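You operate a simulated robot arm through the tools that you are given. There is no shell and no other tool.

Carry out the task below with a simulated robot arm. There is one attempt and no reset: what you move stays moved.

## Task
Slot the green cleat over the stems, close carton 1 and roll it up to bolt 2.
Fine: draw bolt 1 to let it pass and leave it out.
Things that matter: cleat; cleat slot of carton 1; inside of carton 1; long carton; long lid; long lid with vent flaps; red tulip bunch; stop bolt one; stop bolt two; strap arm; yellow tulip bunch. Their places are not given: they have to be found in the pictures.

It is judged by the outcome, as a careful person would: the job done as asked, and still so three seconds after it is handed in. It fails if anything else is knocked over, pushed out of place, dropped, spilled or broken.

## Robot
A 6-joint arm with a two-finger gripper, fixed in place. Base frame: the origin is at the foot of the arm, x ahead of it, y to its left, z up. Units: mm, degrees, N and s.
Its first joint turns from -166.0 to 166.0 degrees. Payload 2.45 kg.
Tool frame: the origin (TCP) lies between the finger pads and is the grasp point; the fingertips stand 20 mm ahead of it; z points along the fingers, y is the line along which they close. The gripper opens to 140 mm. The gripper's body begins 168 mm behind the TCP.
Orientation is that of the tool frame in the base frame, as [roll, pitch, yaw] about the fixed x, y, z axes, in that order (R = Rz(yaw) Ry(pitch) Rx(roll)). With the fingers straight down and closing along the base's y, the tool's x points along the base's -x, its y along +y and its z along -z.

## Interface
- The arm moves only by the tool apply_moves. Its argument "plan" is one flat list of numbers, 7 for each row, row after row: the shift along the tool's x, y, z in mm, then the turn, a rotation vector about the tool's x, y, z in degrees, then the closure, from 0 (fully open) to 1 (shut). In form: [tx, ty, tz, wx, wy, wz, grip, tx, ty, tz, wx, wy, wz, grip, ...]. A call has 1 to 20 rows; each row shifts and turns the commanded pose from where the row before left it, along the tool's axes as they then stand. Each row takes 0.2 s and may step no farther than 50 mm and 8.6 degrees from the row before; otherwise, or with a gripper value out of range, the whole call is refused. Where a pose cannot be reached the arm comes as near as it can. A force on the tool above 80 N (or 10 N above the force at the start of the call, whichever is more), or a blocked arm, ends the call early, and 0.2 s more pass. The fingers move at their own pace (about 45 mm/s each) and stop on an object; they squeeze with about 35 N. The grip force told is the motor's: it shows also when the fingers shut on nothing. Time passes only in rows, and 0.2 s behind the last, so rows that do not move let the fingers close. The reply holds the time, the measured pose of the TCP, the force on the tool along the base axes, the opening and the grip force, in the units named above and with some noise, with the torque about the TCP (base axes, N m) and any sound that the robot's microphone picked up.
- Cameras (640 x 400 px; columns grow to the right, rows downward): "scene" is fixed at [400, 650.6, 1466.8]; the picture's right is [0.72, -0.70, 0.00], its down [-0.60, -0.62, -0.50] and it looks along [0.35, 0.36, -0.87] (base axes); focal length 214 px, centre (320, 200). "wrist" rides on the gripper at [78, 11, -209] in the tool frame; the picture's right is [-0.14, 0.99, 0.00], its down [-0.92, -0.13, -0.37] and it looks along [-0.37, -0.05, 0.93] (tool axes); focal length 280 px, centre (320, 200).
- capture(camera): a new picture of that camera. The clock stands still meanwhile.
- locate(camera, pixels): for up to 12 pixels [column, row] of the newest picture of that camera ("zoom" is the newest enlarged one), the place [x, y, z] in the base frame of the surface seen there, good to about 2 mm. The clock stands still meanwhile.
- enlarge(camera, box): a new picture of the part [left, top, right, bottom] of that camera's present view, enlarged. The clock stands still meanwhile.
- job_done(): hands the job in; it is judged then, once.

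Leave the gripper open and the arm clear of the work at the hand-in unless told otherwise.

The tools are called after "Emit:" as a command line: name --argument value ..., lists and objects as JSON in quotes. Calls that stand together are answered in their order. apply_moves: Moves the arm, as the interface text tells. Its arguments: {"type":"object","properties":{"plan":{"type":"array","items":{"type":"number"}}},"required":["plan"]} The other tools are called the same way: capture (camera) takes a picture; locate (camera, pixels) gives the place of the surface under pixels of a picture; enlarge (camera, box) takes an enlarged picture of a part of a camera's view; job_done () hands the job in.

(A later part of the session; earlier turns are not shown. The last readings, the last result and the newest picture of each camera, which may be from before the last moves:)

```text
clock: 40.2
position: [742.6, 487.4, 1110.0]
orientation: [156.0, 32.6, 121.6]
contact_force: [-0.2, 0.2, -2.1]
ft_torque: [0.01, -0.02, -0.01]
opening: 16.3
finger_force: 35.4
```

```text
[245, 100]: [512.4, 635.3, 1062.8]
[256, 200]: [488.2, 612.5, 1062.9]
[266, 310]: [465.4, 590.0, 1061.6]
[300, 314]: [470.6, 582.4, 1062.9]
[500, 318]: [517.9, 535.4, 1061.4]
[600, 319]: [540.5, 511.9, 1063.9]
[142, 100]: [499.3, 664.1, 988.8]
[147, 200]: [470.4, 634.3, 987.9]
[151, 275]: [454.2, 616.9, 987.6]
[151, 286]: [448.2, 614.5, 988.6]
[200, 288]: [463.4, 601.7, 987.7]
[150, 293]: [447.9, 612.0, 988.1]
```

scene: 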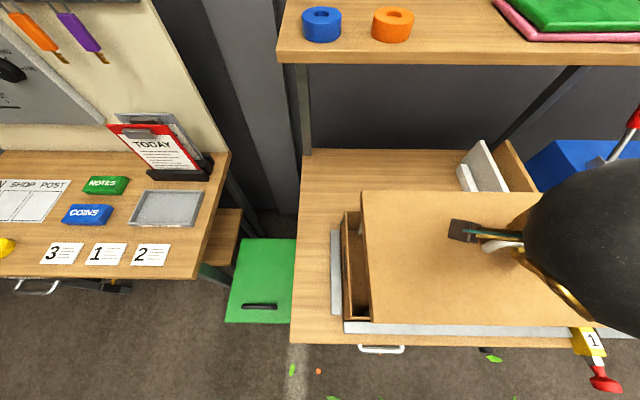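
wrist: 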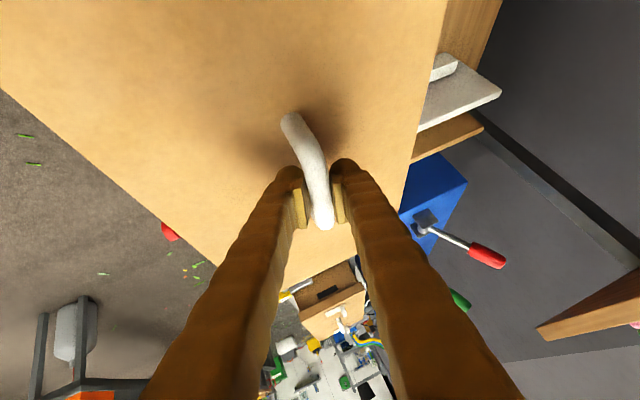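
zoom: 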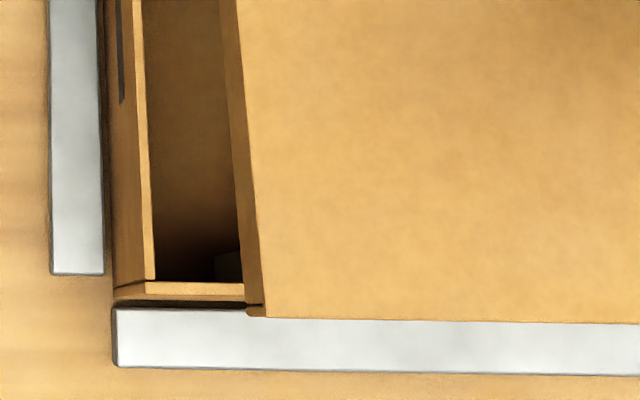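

Numbers so far:
- **Lid:** left edge at U≈−88.5, V 743.5 to 998.5.
- **Carton:** left outer edge at U≈−118, V 749 to 989.5.

I'll check the right ends too, so I know the true lengths.

Emit:
enlarge --camera "scene" --box '[540, 280, 640, 350]'

Emit:
enlarge --camera "wrist" --box '[220, 240, 420, 360]'

Emit:
locate --camera "zoom" --pixels '[[230, 290], [240, 285], [262, 278], [300, 100], [380, 70], [420, 70], [270, 100], [290, 120], [350, 110], [300, 80], [330, 60], [260, 130]]'

```text
5.71 times, centred on (590, 315) of scene
```

zoom: 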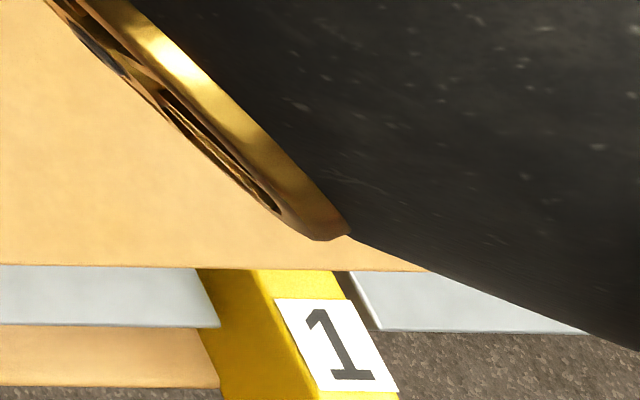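

```text
3.20 times, centred on (320, 300) of wrist
```

zoom: 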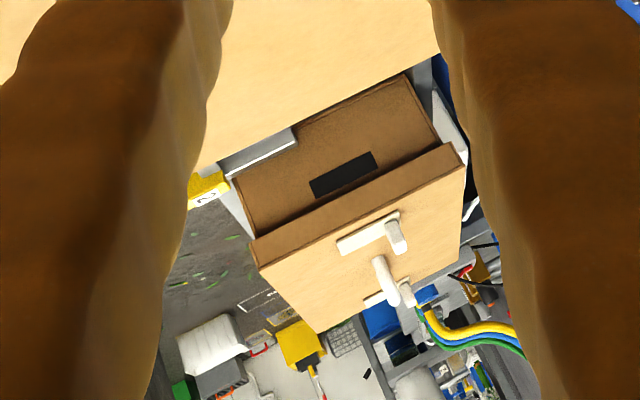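

```text
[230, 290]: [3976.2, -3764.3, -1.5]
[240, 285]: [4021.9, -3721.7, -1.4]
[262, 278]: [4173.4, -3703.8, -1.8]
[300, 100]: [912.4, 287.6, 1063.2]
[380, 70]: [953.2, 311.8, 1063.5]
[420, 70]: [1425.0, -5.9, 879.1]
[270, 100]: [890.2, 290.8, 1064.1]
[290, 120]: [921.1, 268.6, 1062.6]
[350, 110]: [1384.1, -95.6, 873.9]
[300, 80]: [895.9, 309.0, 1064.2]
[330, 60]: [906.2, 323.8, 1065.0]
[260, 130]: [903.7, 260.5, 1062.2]
```

The lid is 551 mm long with its centre at U 187, and it needs to be at U 147.5. I'll shift −39.5 along U and −1.7 along V, then lower to about 10 mm above the rim and recheck.

Emit:
apply_moves --plan '[16, -0.8, -11.5, 0, 0, 0, 1, 16, -0.8, -11.6, 0, 0, 0, 1, 5, -3.2, 7.2, 0, 0, 0, 1, 5, -3.2, 7.2, 0, 0, 0, 1, 5, -3.2, 7.2, 0, 0, 0, 1, 0, 0, 0, 0, 0, 0, 1]'

Emit:
enlarge --camera "scene" --box '[325, 190, 425, 270]'

Emit:
enlarge --camera "scene" --box '[325, 270, 425, 350]'

```text
clock: 41.6
position: [714.7, 515.4, 1084.2]
orientation: [155.9, 32.6, 121.5]
contact_force: [0.7, 0.0, -1.7]
ft_torque: [0.04, 0.03, -0.05]
opening: 16.3
finger_force: 35.3
```

```text
5.00 times, centred on (375, 230) of scene
```

zoom: 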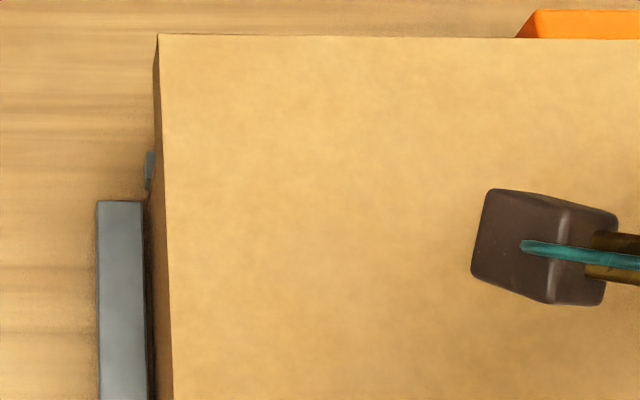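

```text
5.00 times, centred on (375, 310) of scene
```

zoom: 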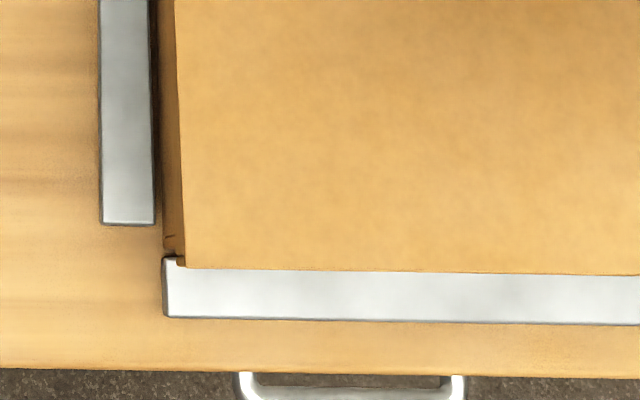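

Emit:
locate --camera "zoom" --pixels '[[180, 50], [182, 130], [186, 220], [188, 264], [300, 268], [400, 270], [600, 272], [168, 240], [500, 270], [550, 271]]'

Emit:
enlarge --camera "scene" --box '[325, 190, 425, 270]'

Emit:
locate --camera "zoom" --pixels '[[163, 40], [165, 100], [169, 200], [174, 350], [200, 39], [300, 40], [400, 41], [500, 42], [158, 130], [160, 250]]'

Emit:
capture --camera "wrist"

```text
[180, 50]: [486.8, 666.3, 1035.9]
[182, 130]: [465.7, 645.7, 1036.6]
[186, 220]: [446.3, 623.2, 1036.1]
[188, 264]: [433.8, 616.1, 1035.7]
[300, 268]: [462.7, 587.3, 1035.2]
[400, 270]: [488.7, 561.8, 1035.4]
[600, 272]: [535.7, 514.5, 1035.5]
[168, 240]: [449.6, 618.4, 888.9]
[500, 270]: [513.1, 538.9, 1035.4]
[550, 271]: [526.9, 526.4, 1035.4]
```

```text
5.00 times, centred on (375, 230) of scene
```

zoom: 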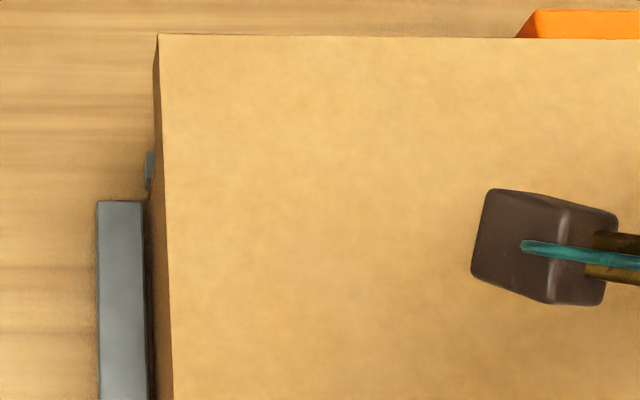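

```text
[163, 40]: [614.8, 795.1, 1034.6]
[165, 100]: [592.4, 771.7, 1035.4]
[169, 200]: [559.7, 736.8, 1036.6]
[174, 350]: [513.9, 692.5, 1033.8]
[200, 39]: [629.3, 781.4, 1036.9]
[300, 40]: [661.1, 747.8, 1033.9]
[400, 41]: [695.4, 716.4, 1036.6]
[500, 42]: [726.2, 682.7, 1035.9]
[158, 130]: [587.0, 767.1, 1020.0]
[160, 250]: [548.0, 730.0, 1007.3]
```

```text
taken
```

wrist: 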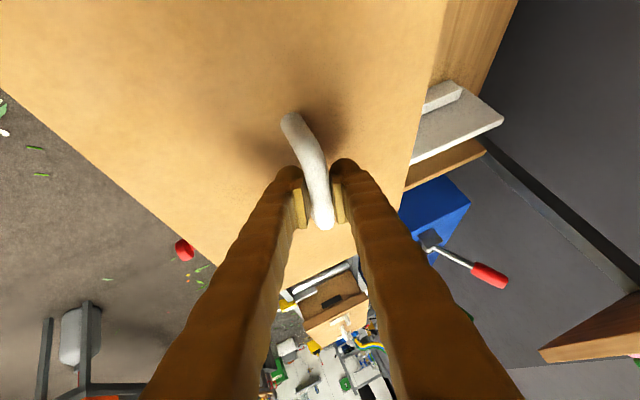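

The lid's left edge is at U −127.5 and it spans V 742 to 998, so it's centred over the carton within about 1 mm. I'll lower slowly, 20 mm first.

Emit:
apply_moves --plan '[2.7, -2.2, 3.85, 0, 0, 0, 1, 2.7, -1.71, 3.85, 0, 0, 0, 1, 2.7, -1.71, 3.85, 0, 0, 0, 1, 2.7, -1.71, 3.85, 0, 0, 0, 1, 0, 0, 0, 0, 0, 0, 1]'

Emit:
capture --camera "scene"

Emit:
enlarge --camera "scene" --box '[315, 190, 475, 350]'

```text
clock: 42.8
position: [713.7, 515.2, 1063.2]
orientation: [155.9, 32.7, 121.5]
contact_force: [0.1, 0.1, -2.5]
ft_torque: [0.02, 0.01, 0.05]
opening: 16.6
finger_force: 34.6
```

```text
taken
```

scene: 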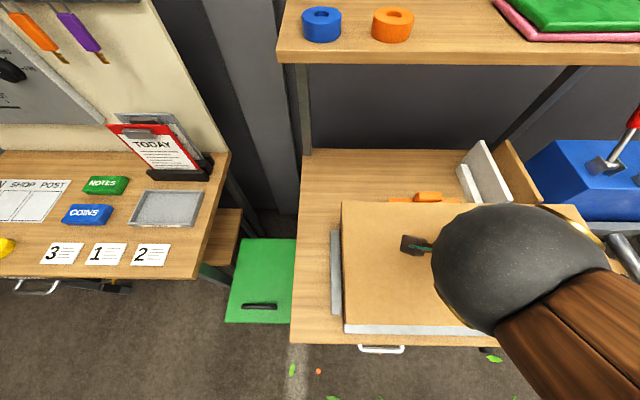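

```text
2.50 times, centred on (395, 270) of scene
```

zoom: 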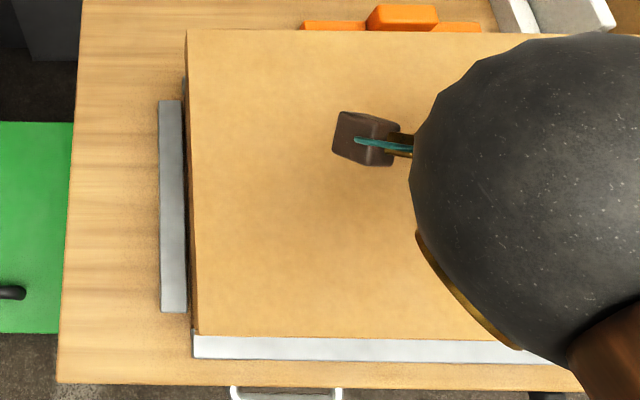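

The skirt is already 10 mm below the rim with no contact force, so it's going over cleanly. I'll continue down to seat it.

Emit:
apply_moves --plan '[2.7, -1.71, 3.85, 0, 0, 0, 1, 2.7, -1.71, 3.85, 0, 0, 0, 1, 2.7, -1.71, 3.85, 0, 0, 0, 1, 0, 0, 0, 0, 0, 0, 1]'

```text
clock: 43.8
position: [713.9, 515.8, 1048.0]
orientation: [156.0, 32.6, 121.4]
contact_force: [0.0, -0.4, -1.6]
ft_torque: [0.05, 0.02, -0.02]
opening: 16.7
finger_force: 34.7
```

Still free. Going on in smaller steps until it touches.

Emit:
apply_moves --plan '[1.1, -0.7, 1.55, 0, 0, 0, 1, 1.1, -0.7, 1.55, 0, 0, 0, 1, 0, 0, 0, 0, 0, 0, 1]'

Emit:
apply_moves --plan '[0.8, -0.5, 1.15, 0, 0, 0, 1, 0, 0, 0, 0, 0, 0, 1]'

```text
clock: 44.6
position: [714.9, 515.2, 1042.7]
orientation: [156.0, 32.6, 121.5]
contact_force: [0.7, -0.6, -2.2]
ft_torque: [0.0, 0.04, 0.01]
opening: 16.3
finger_force: 34.6
```

```text
clock: 45.2
position: [713.9, 514.4, 1041.6]
orientation: [156.0, 32.6, 121.5]
contact_force: [0.2, 0.3, -1.8]
ft_torque: [-0.01, 0.0, 0.01]
opening: 16.8
finger_force: 35.2
```

Emit:
apply_moves --plan '[0.8, -0.5, 1.15, 0, 0, 0, 1, 0, 0, 0, 0, 0, 0, 1]'

Emit:
apply_moves --plan '[0.8, -0.5, 1.15, 0, 0, 0, 1, 0, 0, 0, 0, 0, 0, 1]'

Emit:
enlarge --camera "scene" --box '[315, 190, 415, 270]'

Emit:
locate --camera "zoom" --pixels '[[250, 100], [250, 300], [400, 100], [400, 350], [150, 120], [148, 200]]'

```text
clock: 45.8
position: [713.2, 514.7, 1040.4]
orientation: [156.0, 32.6, 121.5]
contact_force: [-0.3, 0.8, -2.0]
ft_torque: [-0.01, 0.0, 0.0]
opening: 16.7
finger_force: 34.9
```

```text
clock: 46.4
position: [715.9, 515.8, 1040.4]
orientation: [155.9, 32.6, 121.4]
contact_force: [-6.3, -1.8, 14.6]
ft_torque: [-0.09, -0.12, -0.02]
opening: 16.3
finger_force: 35.1
```

```text
5.00 times, centred on (365, 230) of scene
```

zoom: 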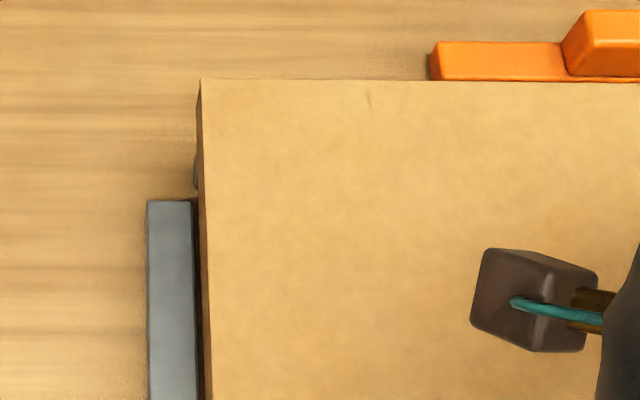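

```text
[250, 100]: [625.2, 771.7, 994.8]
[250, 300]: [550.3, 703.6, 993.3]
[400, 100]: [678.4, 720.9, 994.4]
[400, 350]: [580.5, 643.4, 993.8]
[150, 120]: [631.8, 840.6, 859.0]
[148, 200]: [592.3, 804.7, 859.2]
```

Contact at 15 N and the lid top is at z≈994, the same as lidded carton 2, so it's fully seated. I'll relieve slightly, open, and back away along the tool axis.

Emit:
apply_moves --plan '[-0.8, 0.5, -1.15, 0, 0, 0, 1, 0, 0, 0, 0, 0, 0, 0.7, 0, 0, 0, 0, 0, 0, 0.68, 0, 0, 0, 0, 0, 0, 0.68, 0, 0, -15, 0, 0, 0, 0.68, 0, 0, -30, 0, 0, 0, 0.68, 0, 0, -40, 0, 0, 0, 0.68, 0, 0, -40, 0, 0, 0, 0.68]'

Emit:
capture --camera "wrist"

Emit:
capture --camera "scene"

```text
clock: 48.2
position: [636.7, 541.4, 1136.5]
orientation: [156.0, 32.6, 121.6]
contact_force: [0.0, 0.5, 0.3]
ft_torque: [-0.02, 0.03, 0.02]
opening: 44.6
finger_force: 0.1
```

```text
taken
```

wrist: 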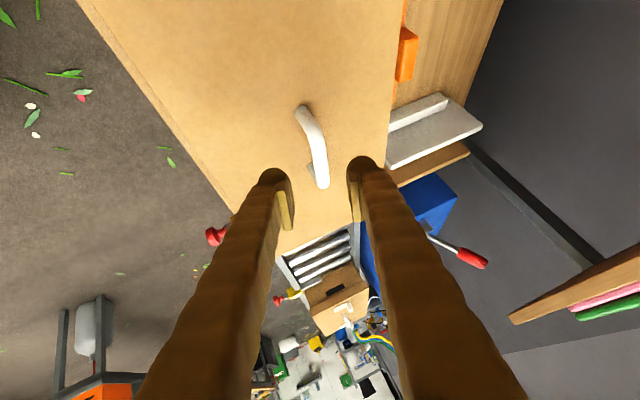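

```text
taken
```

scene: 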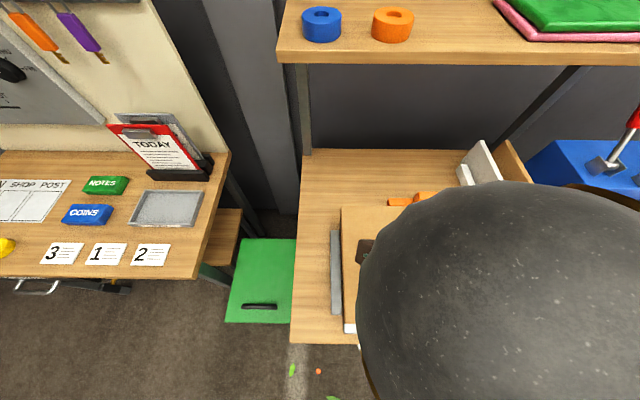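

The lid stays in place with its handle free. Next is bolt 1, so I'll bring the tool back to straight down with the fingers closing along U.

Emit:
apply_moves --plan '[0, 0, 0, 0, 7, 0, 0.3, 0, 0, 0, 0, 7, 0, 0.3, 0, 0, 0, 0, 7, 0, 0.3, 0, 0, 0, 0, 7, 0, 0.3, 0, 0, 0, 0, 7, 0, 0.3, 0, 0, 0, 6.67, 0, 0, 0.3, 0, 0, 0, 6.67, 0, 0, 0.3, 0, 0, 0, 6.66, 0, 0, 0.3]'

Emit:
apply_moves --plan '[0, 0, 0, 0, 0, -8.2, 0.3, 0, 0, 0, 0, 0, -8.2, 0.3, 0, 0, 0, 0, 0, -8.2, 0.3, 0, 0, 0, 0, 0, -8.2, 0.3, 0, 0, 0, 0, 0, -8.2, 0.3, 0, 0, 0, 0, 0, -8.2, 0.3, 0, 0, 0, 0, 0, -8.2, 0.3, 0, 0, 0, 0, 0, -8.2, 0.3, 0, 0, 0, 0, 0, -8.2, 0.3, 0, 0, 0, 0, 0, -8.2, 0.3, 0, 0, 0, 0, 0, -8, 0.3]'

```text
clock: 50.0
position: [639.2, 541.4, 1135.8]
orientation: [-179.9, -0.1, 135.1]
contact_force: [0.9, 0.5, 0.2]
ft_torque: [0.05, -0.01, 0.04]
opening: 97.8
finger_force: 0.0
```

```text
clock: 52.4
position: [639.0, 541.3, 1135.6]
orientation: [-180.0, 0.0, -134.9]
contact_force: [-0.1, -0.7, 0.0]
ft_torque: [-0.03, 0.0, 0.02]
opening: 98.0
finger_force: 0.0
```

Emit:
apply_moves --plan '[27.5, -35.9, 3.5, 0, 0, 0, 0.3, 27.5, -35.9, 3.5, 0, 0, 0, 0.3, 27.5, -35.9, 3.5, 0, 0, 0, 0.3, 27.5, -35.9, 3.5, 0, 0, 0, 0.3, 27.5, -35.9, 3.5, 0, 0, 0, 0.3, 27.5, -35.9, 3.5, 0, 0, 0, 0.3, 27.5, -35.9, 3.5, 0, 0, 0, 0.3, 27.5, -35.9, 3.5, 0, 0, 0, 0.3, 27.5, -35.9, 3.5, 0, 0, 0, 0.3, 27.5, -35.9, 3.5, 0, 0, 0, 0.3]'

Emit:
capture --camera "wrist"

Emit:
enlarge --camera "wrist" --box '[250, 130, 390, 270]'

Emit:
capture --camera "scene"

```text
clock: 54.6
position: [699.2, 93.3, 1103.3]
orientation: [-180.0, 0.2, -135.0]
contact_force: [0.1, 0.2, 0.2]
ft_torque: [-0.02, 0.05, 0.03]
opening: 97.9
finger_force: 0.0
```

```text
taken
```

wrist: 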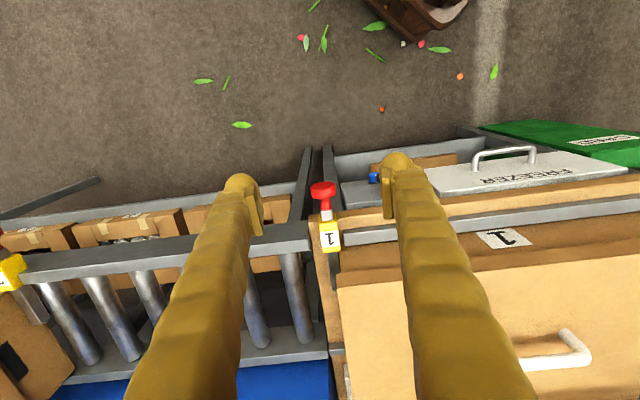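

```text
2.86 times, centred on (320, 200) of wrist
```

zoom: 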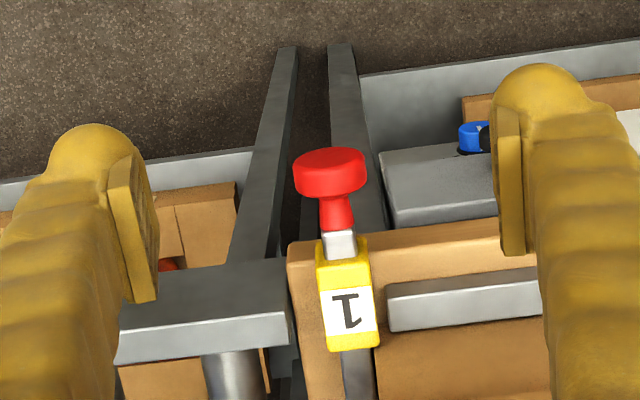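

```text
taken
```

scene: 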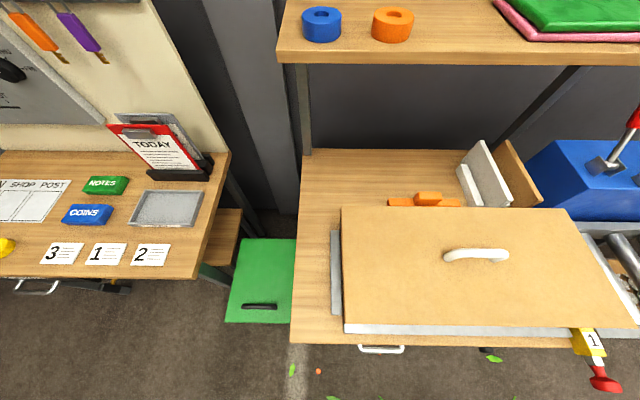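

Carton 1 is neatly closed. Measuring the bolt 1 knob, neck, rod and housing.

Emit:
locate --camera "zoom" --pixels '[[330, 155], [300, 175], [365, 170], [330, 185], [337, 205], [336, 222], [325, 210], [348, 210], [340, 243], [342, 262], [350, 330], [358, 380]]'

```text
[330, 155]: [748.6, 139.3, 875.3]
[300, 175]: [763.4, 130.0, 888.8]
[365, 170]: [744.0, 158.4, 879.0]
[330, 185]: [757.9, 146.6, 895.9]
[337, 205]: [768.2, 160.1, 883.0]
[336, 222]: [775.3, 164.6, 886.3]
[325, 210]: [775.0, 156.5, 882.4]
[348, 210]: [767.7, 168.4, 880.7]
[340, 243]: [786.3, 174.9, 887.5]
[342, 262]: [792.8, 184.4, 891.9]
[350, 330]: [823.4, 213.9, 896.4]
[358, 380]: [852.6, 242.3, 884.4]
```

Bolt 1 runs along V at U≈431, z≈877. The knob head is at V 627 to 641, the neck and rod at 641 to 690, and the housing beyond that. I'll move above the neck and descend around it.

Emit:
apply_moves --plan '[-33.5, -1, 0, 0, 0, 0, 0.5, -33.5, -1, 0, 0, 0, 0, 0.5, -33.6, -1, 0, 0, 0, 0, 0.5, 0, 0, 40, 0, 0, 0, 0.5, 0, 0, 40, 0, 0, 0, 0.5, 0, 0, 40, 0, 0, 0, 0.5, 0, 0, 30, 0, 0, 0, 0.5, 0, 0, 0, 0, 0, 0, 0.5]'

Emit:
capture --camera "wrist"

Emit:
enlarge --camera "wrist" --box '[230, 100, 410, 240]'

```text
clock: 56.4
position: [770.6, 164.6, 951.5]
orientation: [179.9, 0.1, -135.0]
contact_force: [-0.1, -0.6, 0.4]
ft_torque: [0.02, 0.01, -0.02]
opening: 69.9
finger_force: 0.0
```

```text
taken
```

wrist: 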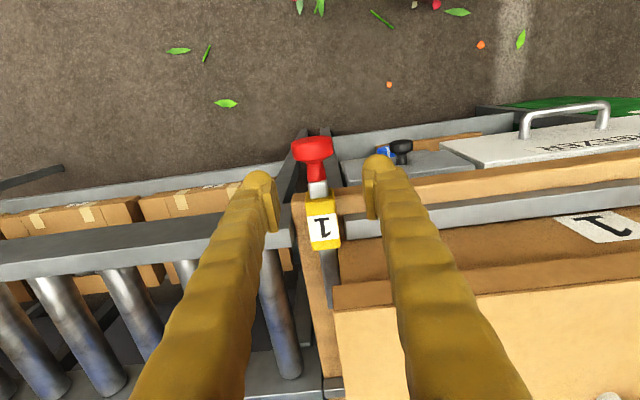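

```text
2.86 times, centred on (320, 170) of wrist
```

zoom: 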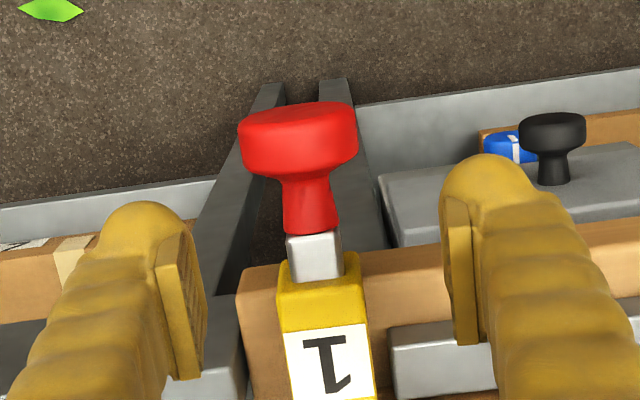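

Emit:
locate --camera "zoom" --pixels '[[250, 272], [240, 300], [225, 310], [215, 330], [270, 100], [225, 230], [335, 100], [365, 210], [400, 240], [420, 200], [375, 260], [400, 330]]'

Emit:
locate --camera "wrist" --pixels '[[305, 205], [345, 200], [200, 245], [285, 232], [300, 220], [350, 230], [180, 205], [250, 190], [330, 170], [360, 165], [340, 140], [300, 150]]'

```text
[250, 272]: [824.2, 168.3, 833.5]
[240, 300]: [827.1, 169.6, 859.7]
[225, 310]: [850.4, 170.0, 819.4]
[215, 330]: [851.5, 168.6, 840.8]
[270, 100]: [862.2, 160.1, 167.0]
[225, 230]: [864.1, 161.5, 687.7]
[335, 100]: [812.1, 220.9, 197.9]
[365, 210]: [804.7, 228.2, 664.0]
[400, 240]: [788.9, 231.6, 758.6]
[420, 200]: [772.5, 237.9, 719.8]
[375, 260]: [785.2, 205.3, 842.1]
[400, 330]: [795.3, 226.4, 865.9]
```

```text
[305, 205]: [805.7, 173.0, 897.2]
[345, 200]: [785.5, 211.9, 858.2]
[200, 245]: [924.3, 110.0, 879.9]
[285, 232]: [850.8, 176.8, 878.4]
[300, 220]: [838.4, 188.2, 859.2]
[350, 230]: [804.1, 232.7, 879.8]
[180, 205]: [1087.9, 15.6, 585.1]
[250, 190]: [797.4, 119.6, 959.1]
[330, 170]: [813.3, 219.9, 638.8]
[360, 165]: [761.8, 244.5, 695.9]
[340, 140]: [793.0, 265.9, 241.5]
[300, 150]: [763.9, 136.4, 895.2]
```

The bench edge is at V≈701, so fingers at V 643 to 679 are clear. Descending to the neck and closing.

Emit:
apply_moves --plan '[0, -1.2, 24, 0, 0, 0, 0.5, 0, -1.2, 24, 0, 0, 0, 0.5, 0, 0, 23, 0, 0, 0, 0.5, 0, 0, 0, 0, 0, 0, 0.5]'

Emit:
apply_moves --plan '[0, 0, 0, 0, 0, 0, 1, 0, 0, 0, 0, 0, 0, 1, 0, 0, 0, 0, 0, 0, 1, 0, 0, 0, 0, 0, 0, 1, 0, 0, 0, 0, 0, 0, 1]'

Emit:
enlarge --camera "wrist" --box '[230, 100, 410, 240]'

```text
clock: 57.4
position: [771.9, 162.5, 880.5]
orientation: [-179.9, 0.0, -135.0]
contact_force: [-0.8, -0.1, 0.3]
ft_torque: [-0.01, 0.0, 0.04]
opening: 70.2
finger_force: 0.1
```

```text
clock: 58.6
position: [773.7, 160.1, 880.6]
orientation: [-179.9, 0.1, -135.1]
contact_force: [26.7, -30.4, -5.6]
ft_torque: [-0.4, -0.14, -0.05]
opening: 19.5
finger_force: 43.5
```

```text
2.86 times, centred on (320, 170) of wrist
```

zoom: 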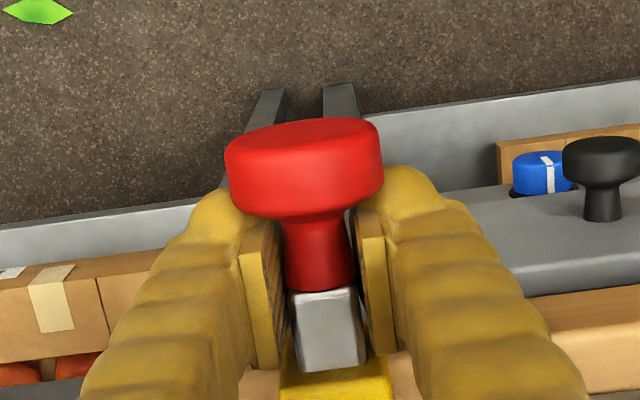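

Gripped, but with 40 N of side load toward +U, so the bolt axis sits about 3 mm further that way. I'll centre on it before pulling.

Emit:
apply_moves --plan '[0, -2, 0, 0, 0, 0, 1, 0, -1, 0, 0, 0, 0, 1, 0, 0, 0, 0, 0, 0, 1]'

```text
clock: 59.4
position: [772.7, 160.6, 881.0]
orientation: [179.9, 0.0, -135.1]
contact_force: [-30.3, 32.0, 17.9]
ft_torque: [0.74, 0.03, 0.12]
opening: 19.1
finger_force: 44.3
```

Emit:
apply_moves --plan '[0, 1.5, 0, 0, 0, 0, 1, 0, 0, 0, 0, 0, 0, 1]'

```text
clock: 60.0
position: [772.5, 159.5, 880.6]
orientation: [180.0, 0.0, -134.9]
contact_force: [-40.6, 39.8, 26.5]
ft_torque: [0.61, 0.35, 0.23]
opening: 19.0
finger_force: 44.3
```

Emit:
apply_moves --plan '[0, 0, 0, 0, 0, 0, 1]'

```text
clock: 60.4
position: [772.2, 160.7, 880.5]
orientation: [-180.0, -0.1, -135.0]
contact_force: [-46.2, 45.2, 26.6]
ft_torque: [0.68, 0.35, 0.26]
opening: 19.2
finger_force: 44.9
```

The side load keeps building while squeezing, so I'll loosen the fingers to a loose fit around the neck (about 25 mm, narrower than the head). Then I can pull on the back of the knob head instead.

Emit:
apply_moves --plan '[0, 0, 0, 0, 0, 0, 0.82, 0, 0, 0, 0, 0, 0, 0.82, 0, 0, 0, 0, 0, 0, 0.82]'

Emit:
capture --camera "wrist"

Emit:
enlarge --camera "wrist" --box '[250, 120, 390, 240]'

```text
clock: 61.2
position: [773.8, 159.6, 879.9]
orientation: [179.9, 0.1, -135.0]
contact_force: [1.1, 0.4, -0.5]
ft_torque: [0.01, -0.02, -0.01]
opening: 25.3
finger_force: 0.0
```

```text
taken
```

wrist: 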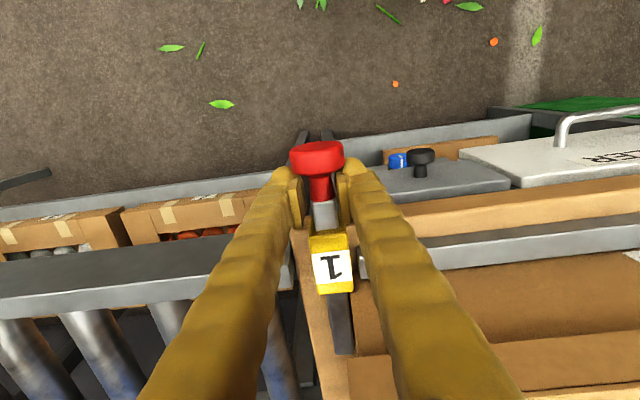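

```text
3.33 times, centred on (320, 180) of wrist
```

zoom: 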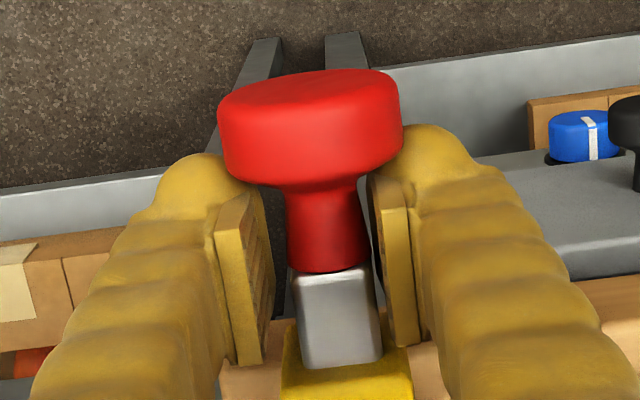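

Loose and roughly centred around the neck. Pulling toward −V, 60 mm first.

Emit:
apply_moves --plan '[5, 0, 0, 0, 0, 0, 0.82, 10, 0, 0, 0, 0, 0, 0.82, 10, 0, 0, 0, 0, 0, 0.82, 10, 0, 0, 0, 0, 0, 0.82, 10, 0, 0, 0, 0, 0, 0.82, 10, 0, 0, 0, 0, 0, 0.82, 5, 0, 0, 0, 0, 0, 0.82]'

Emit:
capture --camera "wrist"

Emit:
capture --camera "scene"

```text
clock: 62.8
position: [732.6, 115.2, 879.5]
orientation: [180.0, 0.0, -134.9]
contact_force: [-0.8, 1.7, 0.8]
ft_torque: [-0.01, 0.02, 0.0]
opening: 26.0
finger_force: 0.5
```

```text
taken
```

wrist: 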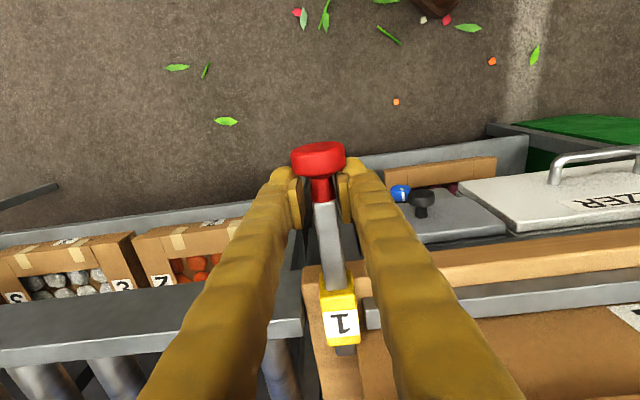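

```text
taken
```

scene: 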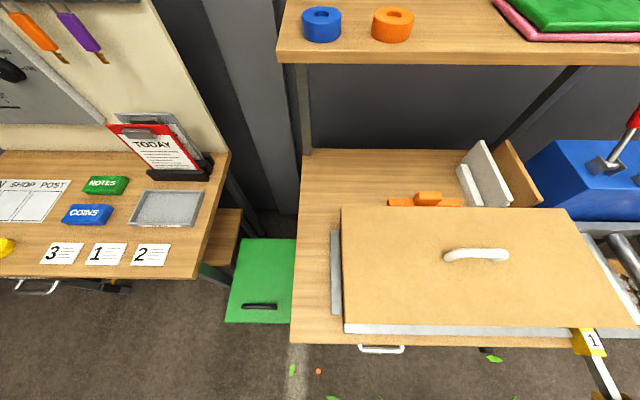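

The bolt slides out easily, with its tip still poking slightly past the housing. I'll keep pulling until it clears or stops.

Emit:
apply_moves --plan '[8, 0, 0, 0, 0, 0, 0.82, 8, 0, 0, 0, 0, 0, 0.82, 8, 0, 0, 0, 0, 0, 0.82, 8, 0, 0, 0, 0, 0, 0.82, 0, 0, 0, 0, 0, 0, 0.82]'

Emit:
capture --camera "wrist"

Emit:
enlarge --camera "wrist" --box '[270, 130, 400, 400]'

```text
clock: 64.0
position: [707.4, 93.1, 881.6]
orientation: [-179.9, 0.0, -135.0]
contact_force: [0.7, 0.7, -0.5]
ft_torque: [0.02, 0.0, -0.02]
opening: 24.9
finger_force: 0.1
```

```text
taken
```

wrist: 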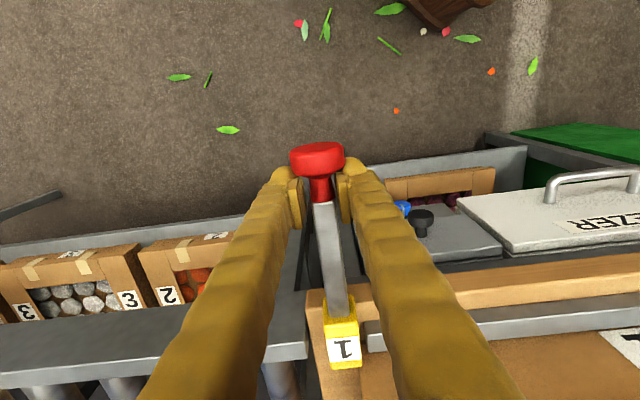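

```text
1.48 times, centred on (335, 265) of wrist
```

zoom: 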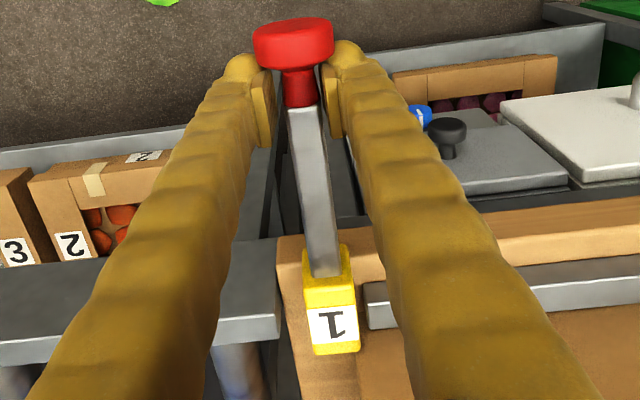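

The tip has gone from view behind the housing. I'll draw about 12 mm more for a safe margin while keeping it held in the housing.

Emit:
apply_moves --plan '[6, 0, 0, 0, 0, 0, 0.82, 6, 0, 0, 0, 0, 0, 0.82, 0, 0, 0, 0, 0, 0, 0.82]'

Emit:
capture --camera "wrist"

Emit:
capture --camera "scene"

Emit:
enlarge --camera "scene" --box '[540, 290, 640, 400]'

```text
clock: 64.8
position: [702.8, 86.9, 880.3]
orientation: [-180.0, 0.2, -135.1]
contact_force: [22.8, 39.6, 1.6]
ft_torque: [0.29, -0.24, -1.08]
opening: 32.7
finger_force: 5.4
```

```text
taken
```

wrist: 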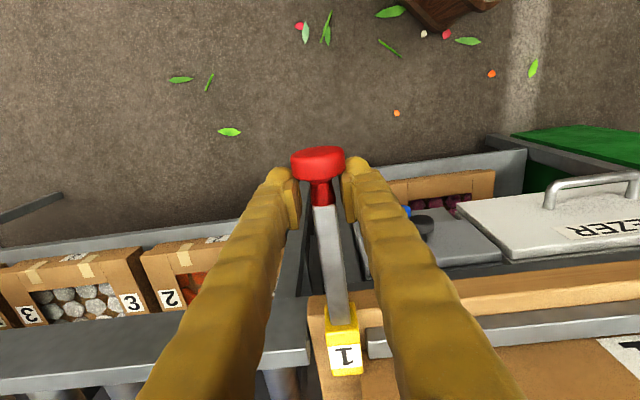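

```text
taken
```

scene: 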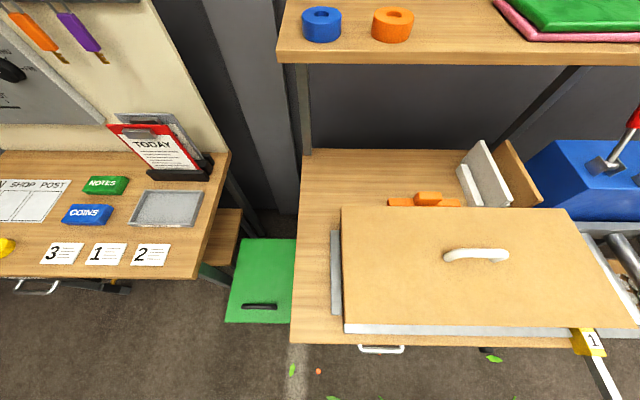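

```text
3.64 times, centred on (590, 345) of scene
```

zoom: 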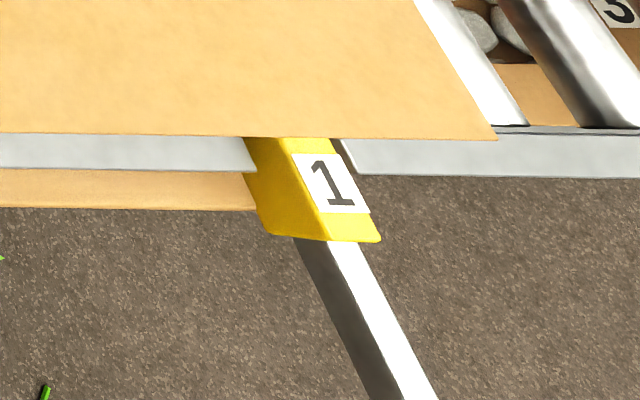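

The bolt has hit its end stop (46 N) and is fully drawn. I'll back off slightly, open the fingers around it and rise straight up.

Emit:
apply_moves --plan '[-6, 0, 0, 0, 0, 0, 0.7, -3, 0, 0, 0, 0, 0, 0.5, 0, 0, 0, 0, 0, 0, 0.5, 0, 0, 0, 0, 0, 0, 0.5, 0, 0, -30, 0, 0, 0, 0.5, 0, 0, -45, 0, 0, 0, 0.5, 0, 0, -45, 0, 0, 0, 0.5, 0, 0, -45, 0, 0, 0, 0.5, 0, 0, -45, 0, 0, 0, 0.5]'

Emit:
capture --camera "wrist"

Emit:
capture --camera "scene"

```text
clock: 66.8
position: [705.1, 92.0, 1091.6]
orientation: [179.8, 0.1, -135.0]
contact_force: [-0.1, -0.2, 0.0]
ft_torque: [0.0, 0.05, 0.0]
opening: 69.9
finger_force: 0.0
```

```text
taken
```

wrist: 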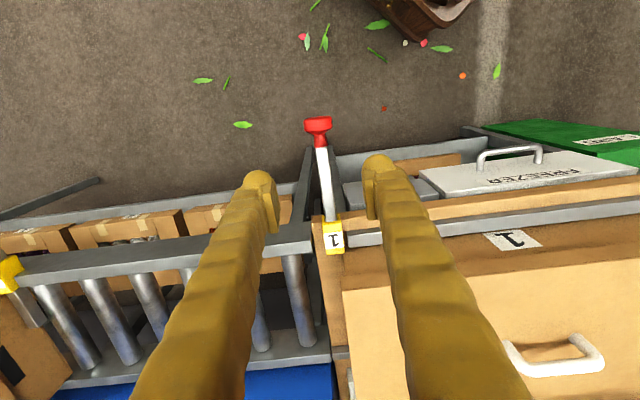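

```text
taken
```

scene: 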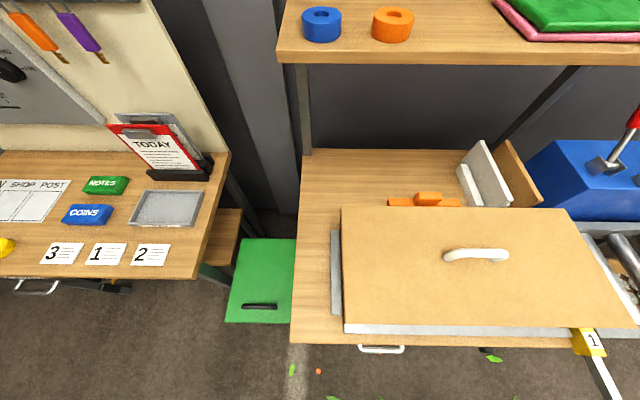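

Bolt 1 is out and stays out. Next I'll go behind the carton's left end, high and clear of the lid handle, with the fingers closed.

Emit:
apply_moves --plan '[-19.1, 41.5, -1.9, 0, 0, 0, 1, -19.1, 41.5, -1.9, 0, 0, 0, 1, -19.1, 41.5, -1.9, 0, 0, 0, 1, -19.1, 41.5, -1.9, 0, 0, 0, 1, -19.1, 41.5, -1.9, 0, 0, 0, 1, -19.1, 41.5, -1.9, 0, 0, 0, 1, -19.1, 41.5, -1.9, 0, 0, 0, 1, -19.1, 41.5, -1.9, 0, 0, 0, 1, -19.1, 41.5, -1.9, 0, 0, 0, 1, -19.1, 41.5, -1.9, 0, 0, 0, 1, -19.1, 41.5, -1.9, 0, 0, 0, 1, -19.1, 41.5, -1.9, 0, 0, 0, 1, -19.1, 41.5, -1.9, 0, 0, 0, 1, -19.1, 41.5, -1.9, 0, 0, 0, 1, -19.1, 41.5, -1.9, 0, 0, 0, 1, -19.1, 41.5, -1.9, 0, 0, 0, 1]'

Emit:
apply_moves --plan '[0, 0, 0, 0, 0, 8.18, 1, 0, 0, 0, 0, 0, 8.18, 1, 0, 0, 0, 0, 0, 8.18, 1, 0, 0, 0, 0, 0, 8.18, 1, 0, 0, 0, 0, 0, 8.18, 1, 0, 0, 0, 0, 0, 8.18, 1, 0, 0, 0, 0, 0, 8.18, 1, 0, 0, 0, 0, 0, 8.18, 1, 0, 0, 0, 0, 0, 8.18, 1, 0, 0, 0, 0, 0, 8.18, 1, 0, 0, 0, 0, 0, 8.2, 1, 0, 0, 0, 0, -6.67, 0, 1, 0, 0, 0, 0, -6.67, 0, 1, 0, 0, 0, 0, -6.66, 0, 1]'

Emit:
capture --camera "wrist"

Emit:
capture --camera "scene"

```text
clock: 70.2
position: [453.4, 778.4, 1123.3]
orientation: [180.0, 0.1, -135.0]
contact_force: [0.8, -1.2, 0.6]
ft_torque: [0.01, 0.0, -0.02]
opening: 0.1
finger_force: 29.8
```

```text
clock: 73.2
position: [454.6, 777.2, 1120.9]
orientation: [179.9, 20.0, 134.8]
contact_force: [0.0, 0.6, 0.1]
ft_torque: [0.03, 0.0, 0.03]
opening: 0.3
finger_force: 29.2
```

```text
taken
```

wrist: 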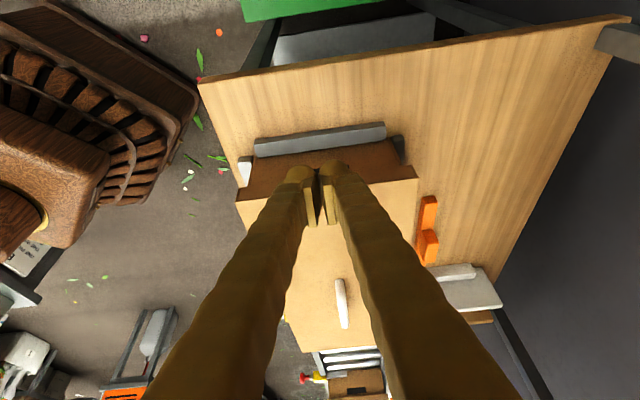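

```text
taken
```

scene: 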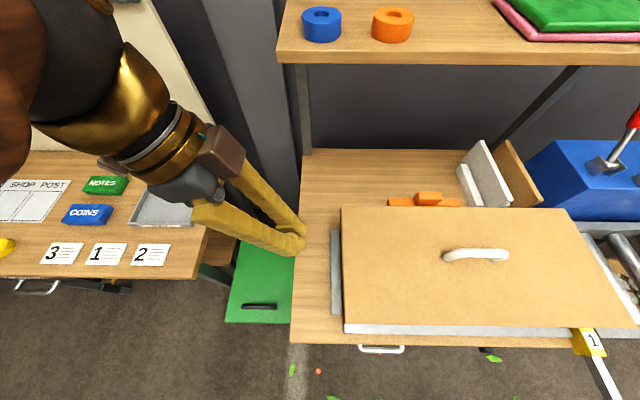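

I'm behind the carton's left end. Measuring the end rail and the end face.

Emit:
enlarge --camera "wrist" --box '[230, 110, 430, 220]'

Emit:
locate --camera "wrist" --pixels '[[320, 132], [320, 140], [320, 149], [320, 157], [280, 175], [380, 160], [260, 152], [380, 130], [400, 150], [280, 195], [275, 165], [370, 150]]'

```text
3.20 times, centred on (330, 165) of wrist
```

zoom: 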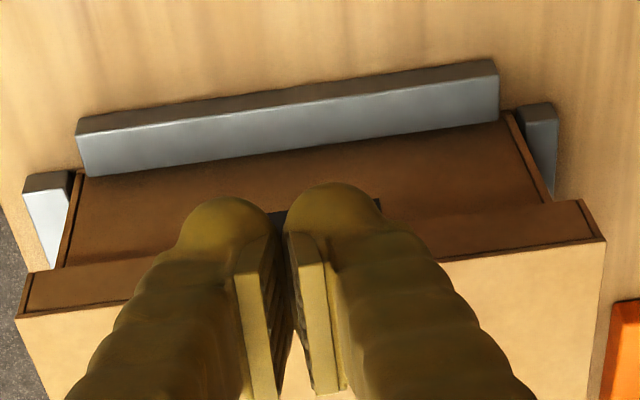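

```text
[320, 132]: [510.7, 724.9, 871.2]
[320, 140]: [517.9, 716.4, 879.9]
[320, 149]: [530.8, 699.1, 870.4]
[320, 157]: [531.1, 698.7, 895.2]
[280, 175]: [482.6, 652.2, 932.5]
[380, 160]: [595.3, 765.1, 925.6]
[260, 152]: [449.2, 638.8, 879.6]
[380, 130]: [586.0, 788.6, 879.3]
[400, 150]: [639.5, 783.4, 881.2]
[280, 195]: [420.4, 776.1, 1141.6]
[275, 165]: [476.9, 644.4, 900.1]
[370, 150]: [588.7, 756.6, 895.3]
```

The end rail's top is at z≈880 and the carton face is at U≈−118.5, with the lid skirt starting at z≈958. I'll lower behind the end so the leading fingertip corner meets the carton body at z≈905, under the skirt and above the rail.

Emit:
apply_moves --plan '[13.9, -0.35, 38.2, 0, 0, 0, 1, 13.9, -0.35, 38.2, 0, 0, 0, 1, 13.9, -0.35, 38.2, 0, 0, 0, 1, 13.9, -0.35, 38.2, 0, 0, 0, 1, 13.9, -0.35, 38.2, 0, 0, 0, 1, 0, 0, 0, 0, 0, 0, 1]'

Emit:
capture --camera "wrist"

Emit:
enlarge --camera "scene" --box '[260, 180, 420, 340]'

```text
clock: 74.6
position: [455.0, 776.6, 916.3]
orientation: [179.9, 20.0, 135.0]
contact_force: [-0.4, 0.5, -0.5]
ft_torque: [-0.01, 0.0, -0.01]
opening: 0.4
finger_force: 29.5
```

```text
taken
```

wrist: 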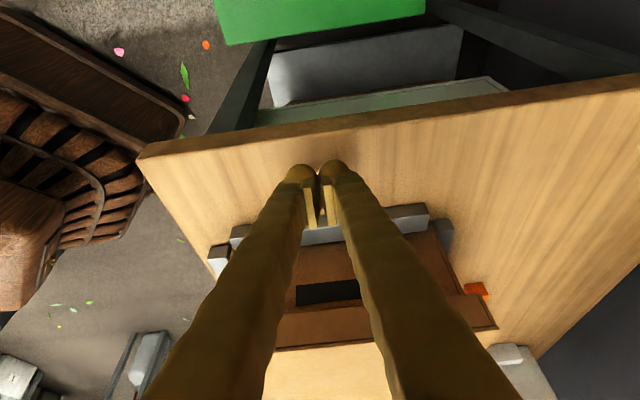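

```text
2.50 times, centred on (340, 260) of scene
```

zoom: 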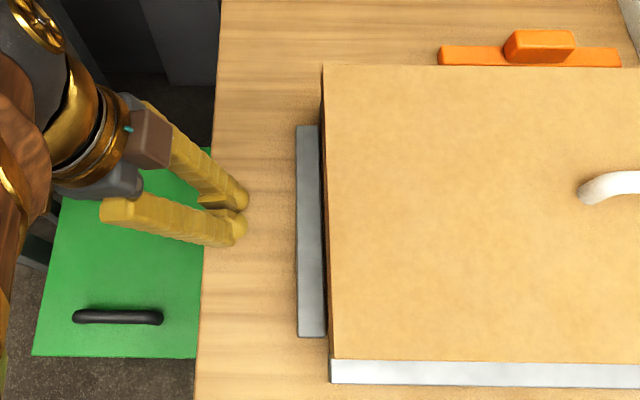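

Emit:
locate --camera "wrist" --pixels '[[330, 283], [330, 276], [330, 302], [320, 235], [320, 225], [330, 320], [330, 255], [330, 345]]'

Emit:
apply_moves --plan '[-14, 0, 5.1, 0, 0, 0, 1, -14, 0, 5.1, 0, 0, 0, 1, -14, 0, 5.1, 0, 0, 0, 1, -12, 0, 4.4, 0, 0, 0, 1, 0, 0, 0, 0, 0, 0, 1]'

Emit:
enlarge --camera "wrist" --box '[200, 140, 480, 320]'

```text
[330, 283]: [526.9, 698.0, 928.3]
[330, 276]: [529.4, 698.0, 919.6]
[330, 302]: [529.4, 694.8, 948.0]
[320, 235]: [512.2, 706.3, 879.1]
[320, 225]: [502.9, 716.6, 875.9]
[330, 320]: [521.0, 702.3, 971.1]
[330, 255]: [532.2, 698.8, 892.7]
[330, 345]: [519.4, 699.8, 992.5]
```

```text
clock: 75.8
position: [494.9, 735.6, 916.5]
orientation: [179.9, 20.0, 135.0]
contact_force: [0.0, 0.1, 0.2]
ft_torque: [-0.01, 0.01, 0.02]
opening: 0.2
finger_force: 29.4
```

```text
2.22 times, centred on (340, 230) of wrist
```

zoom: 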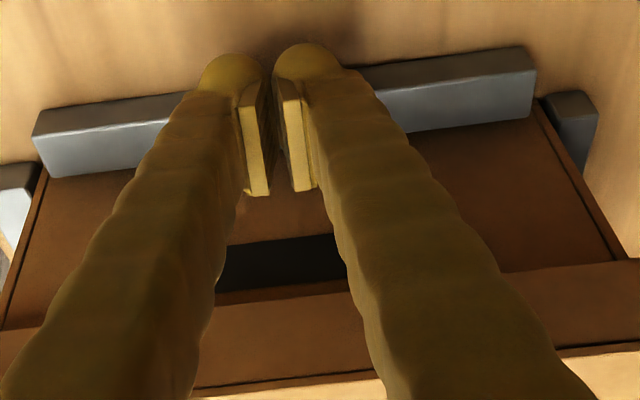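

The leading corner is at z≈904, below the vent slot (z≥926), and about 28 mm short of the carton. I'll make contact gently and begin pushing.

Emit:
apply_moves --plan '[-9.4, 0, 3.42, 0, 0, 0, 1, -9.4, 0, 3.42, 0, 0, 0, 1, -7.5, 0, 2.74, 0, 0, 0, 1, -4.7, 0, 1.71, 0, 0, 0, 1, -4.7, 0, 1.71, 0, 0, 0, 1, -4.7, 0, 1.71, 0, 0, 0, 1]'

Emit:
capture --camera "wrist"

Emit:
capture --camera "scene"

```text
clock: 77.2
position: [522.8, 704.3, 918.4]
orientation: [-180.0, 20.0, 134.9]
contact_force: [-2.4, 2.0, -0.6]
ft_torque: [0.02, 0.04, -0.04]
opening: 6.0
finger_force: 29.3
```

```text
taken
```

wrist: 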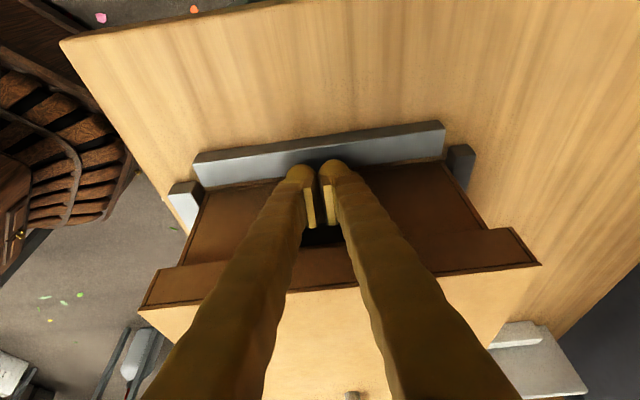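

```text
taken
```

scene: 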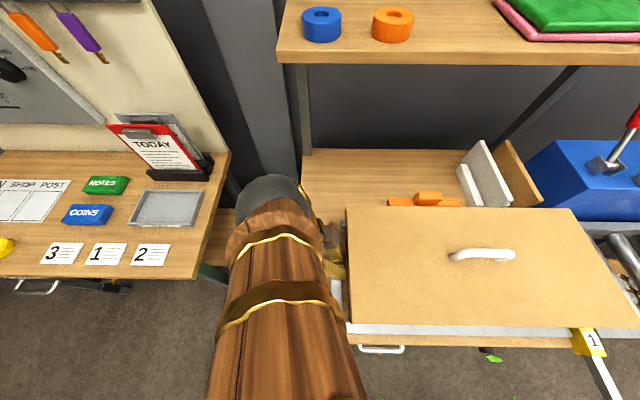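

The carton moves with only about 3 N. I'll keep pushing steadily.

Emit:
apply_moves --plan '[-9.4, 0, 3.42, 0, 0, 0, 1, -14.1, 0, 5.13, 0, 0, 0, 1, -14.1, 0, 5.13, 0, 0, 0, 1, -14.1, 0, 5.13, 0, 0, 0, 1, -14.1, 0, 5.13, 0, 0, 0, 1, -14.1, 0, 5.13, 0, 0, 0, 1, -14.1, 0, 5.13, 0, 0, 0, 1, -14.1, 0, 5.13, 0, 0, 0, 1, -14.1, 0, 5.13, 0, 0, 0, 1, -14.1, 0, 5.13, 0, 0, 0, 1, -9.4, 0, 3.42, 0, 0, 0, 1]'

Emit:
capture --camera "wrist"

Emit:
capture --camera "scene"

```text
clock: 79.6
position: [632.6, 596.3, 919.2]
orientation: [179.9, 20.0, 134.9]
contact_force: [-0.4, 0.9, 0.9]
ft_torque: [0.01, 0.02, 0.0]
opening: 0.0
finger_force: 29.4
```

```text
taken
```

wrist: 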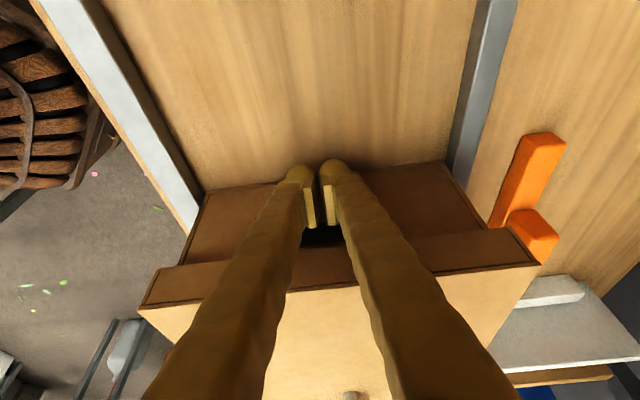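

```text
taken
```

scene: 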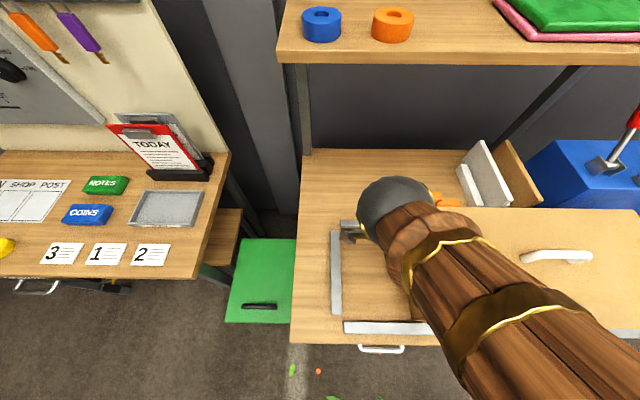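

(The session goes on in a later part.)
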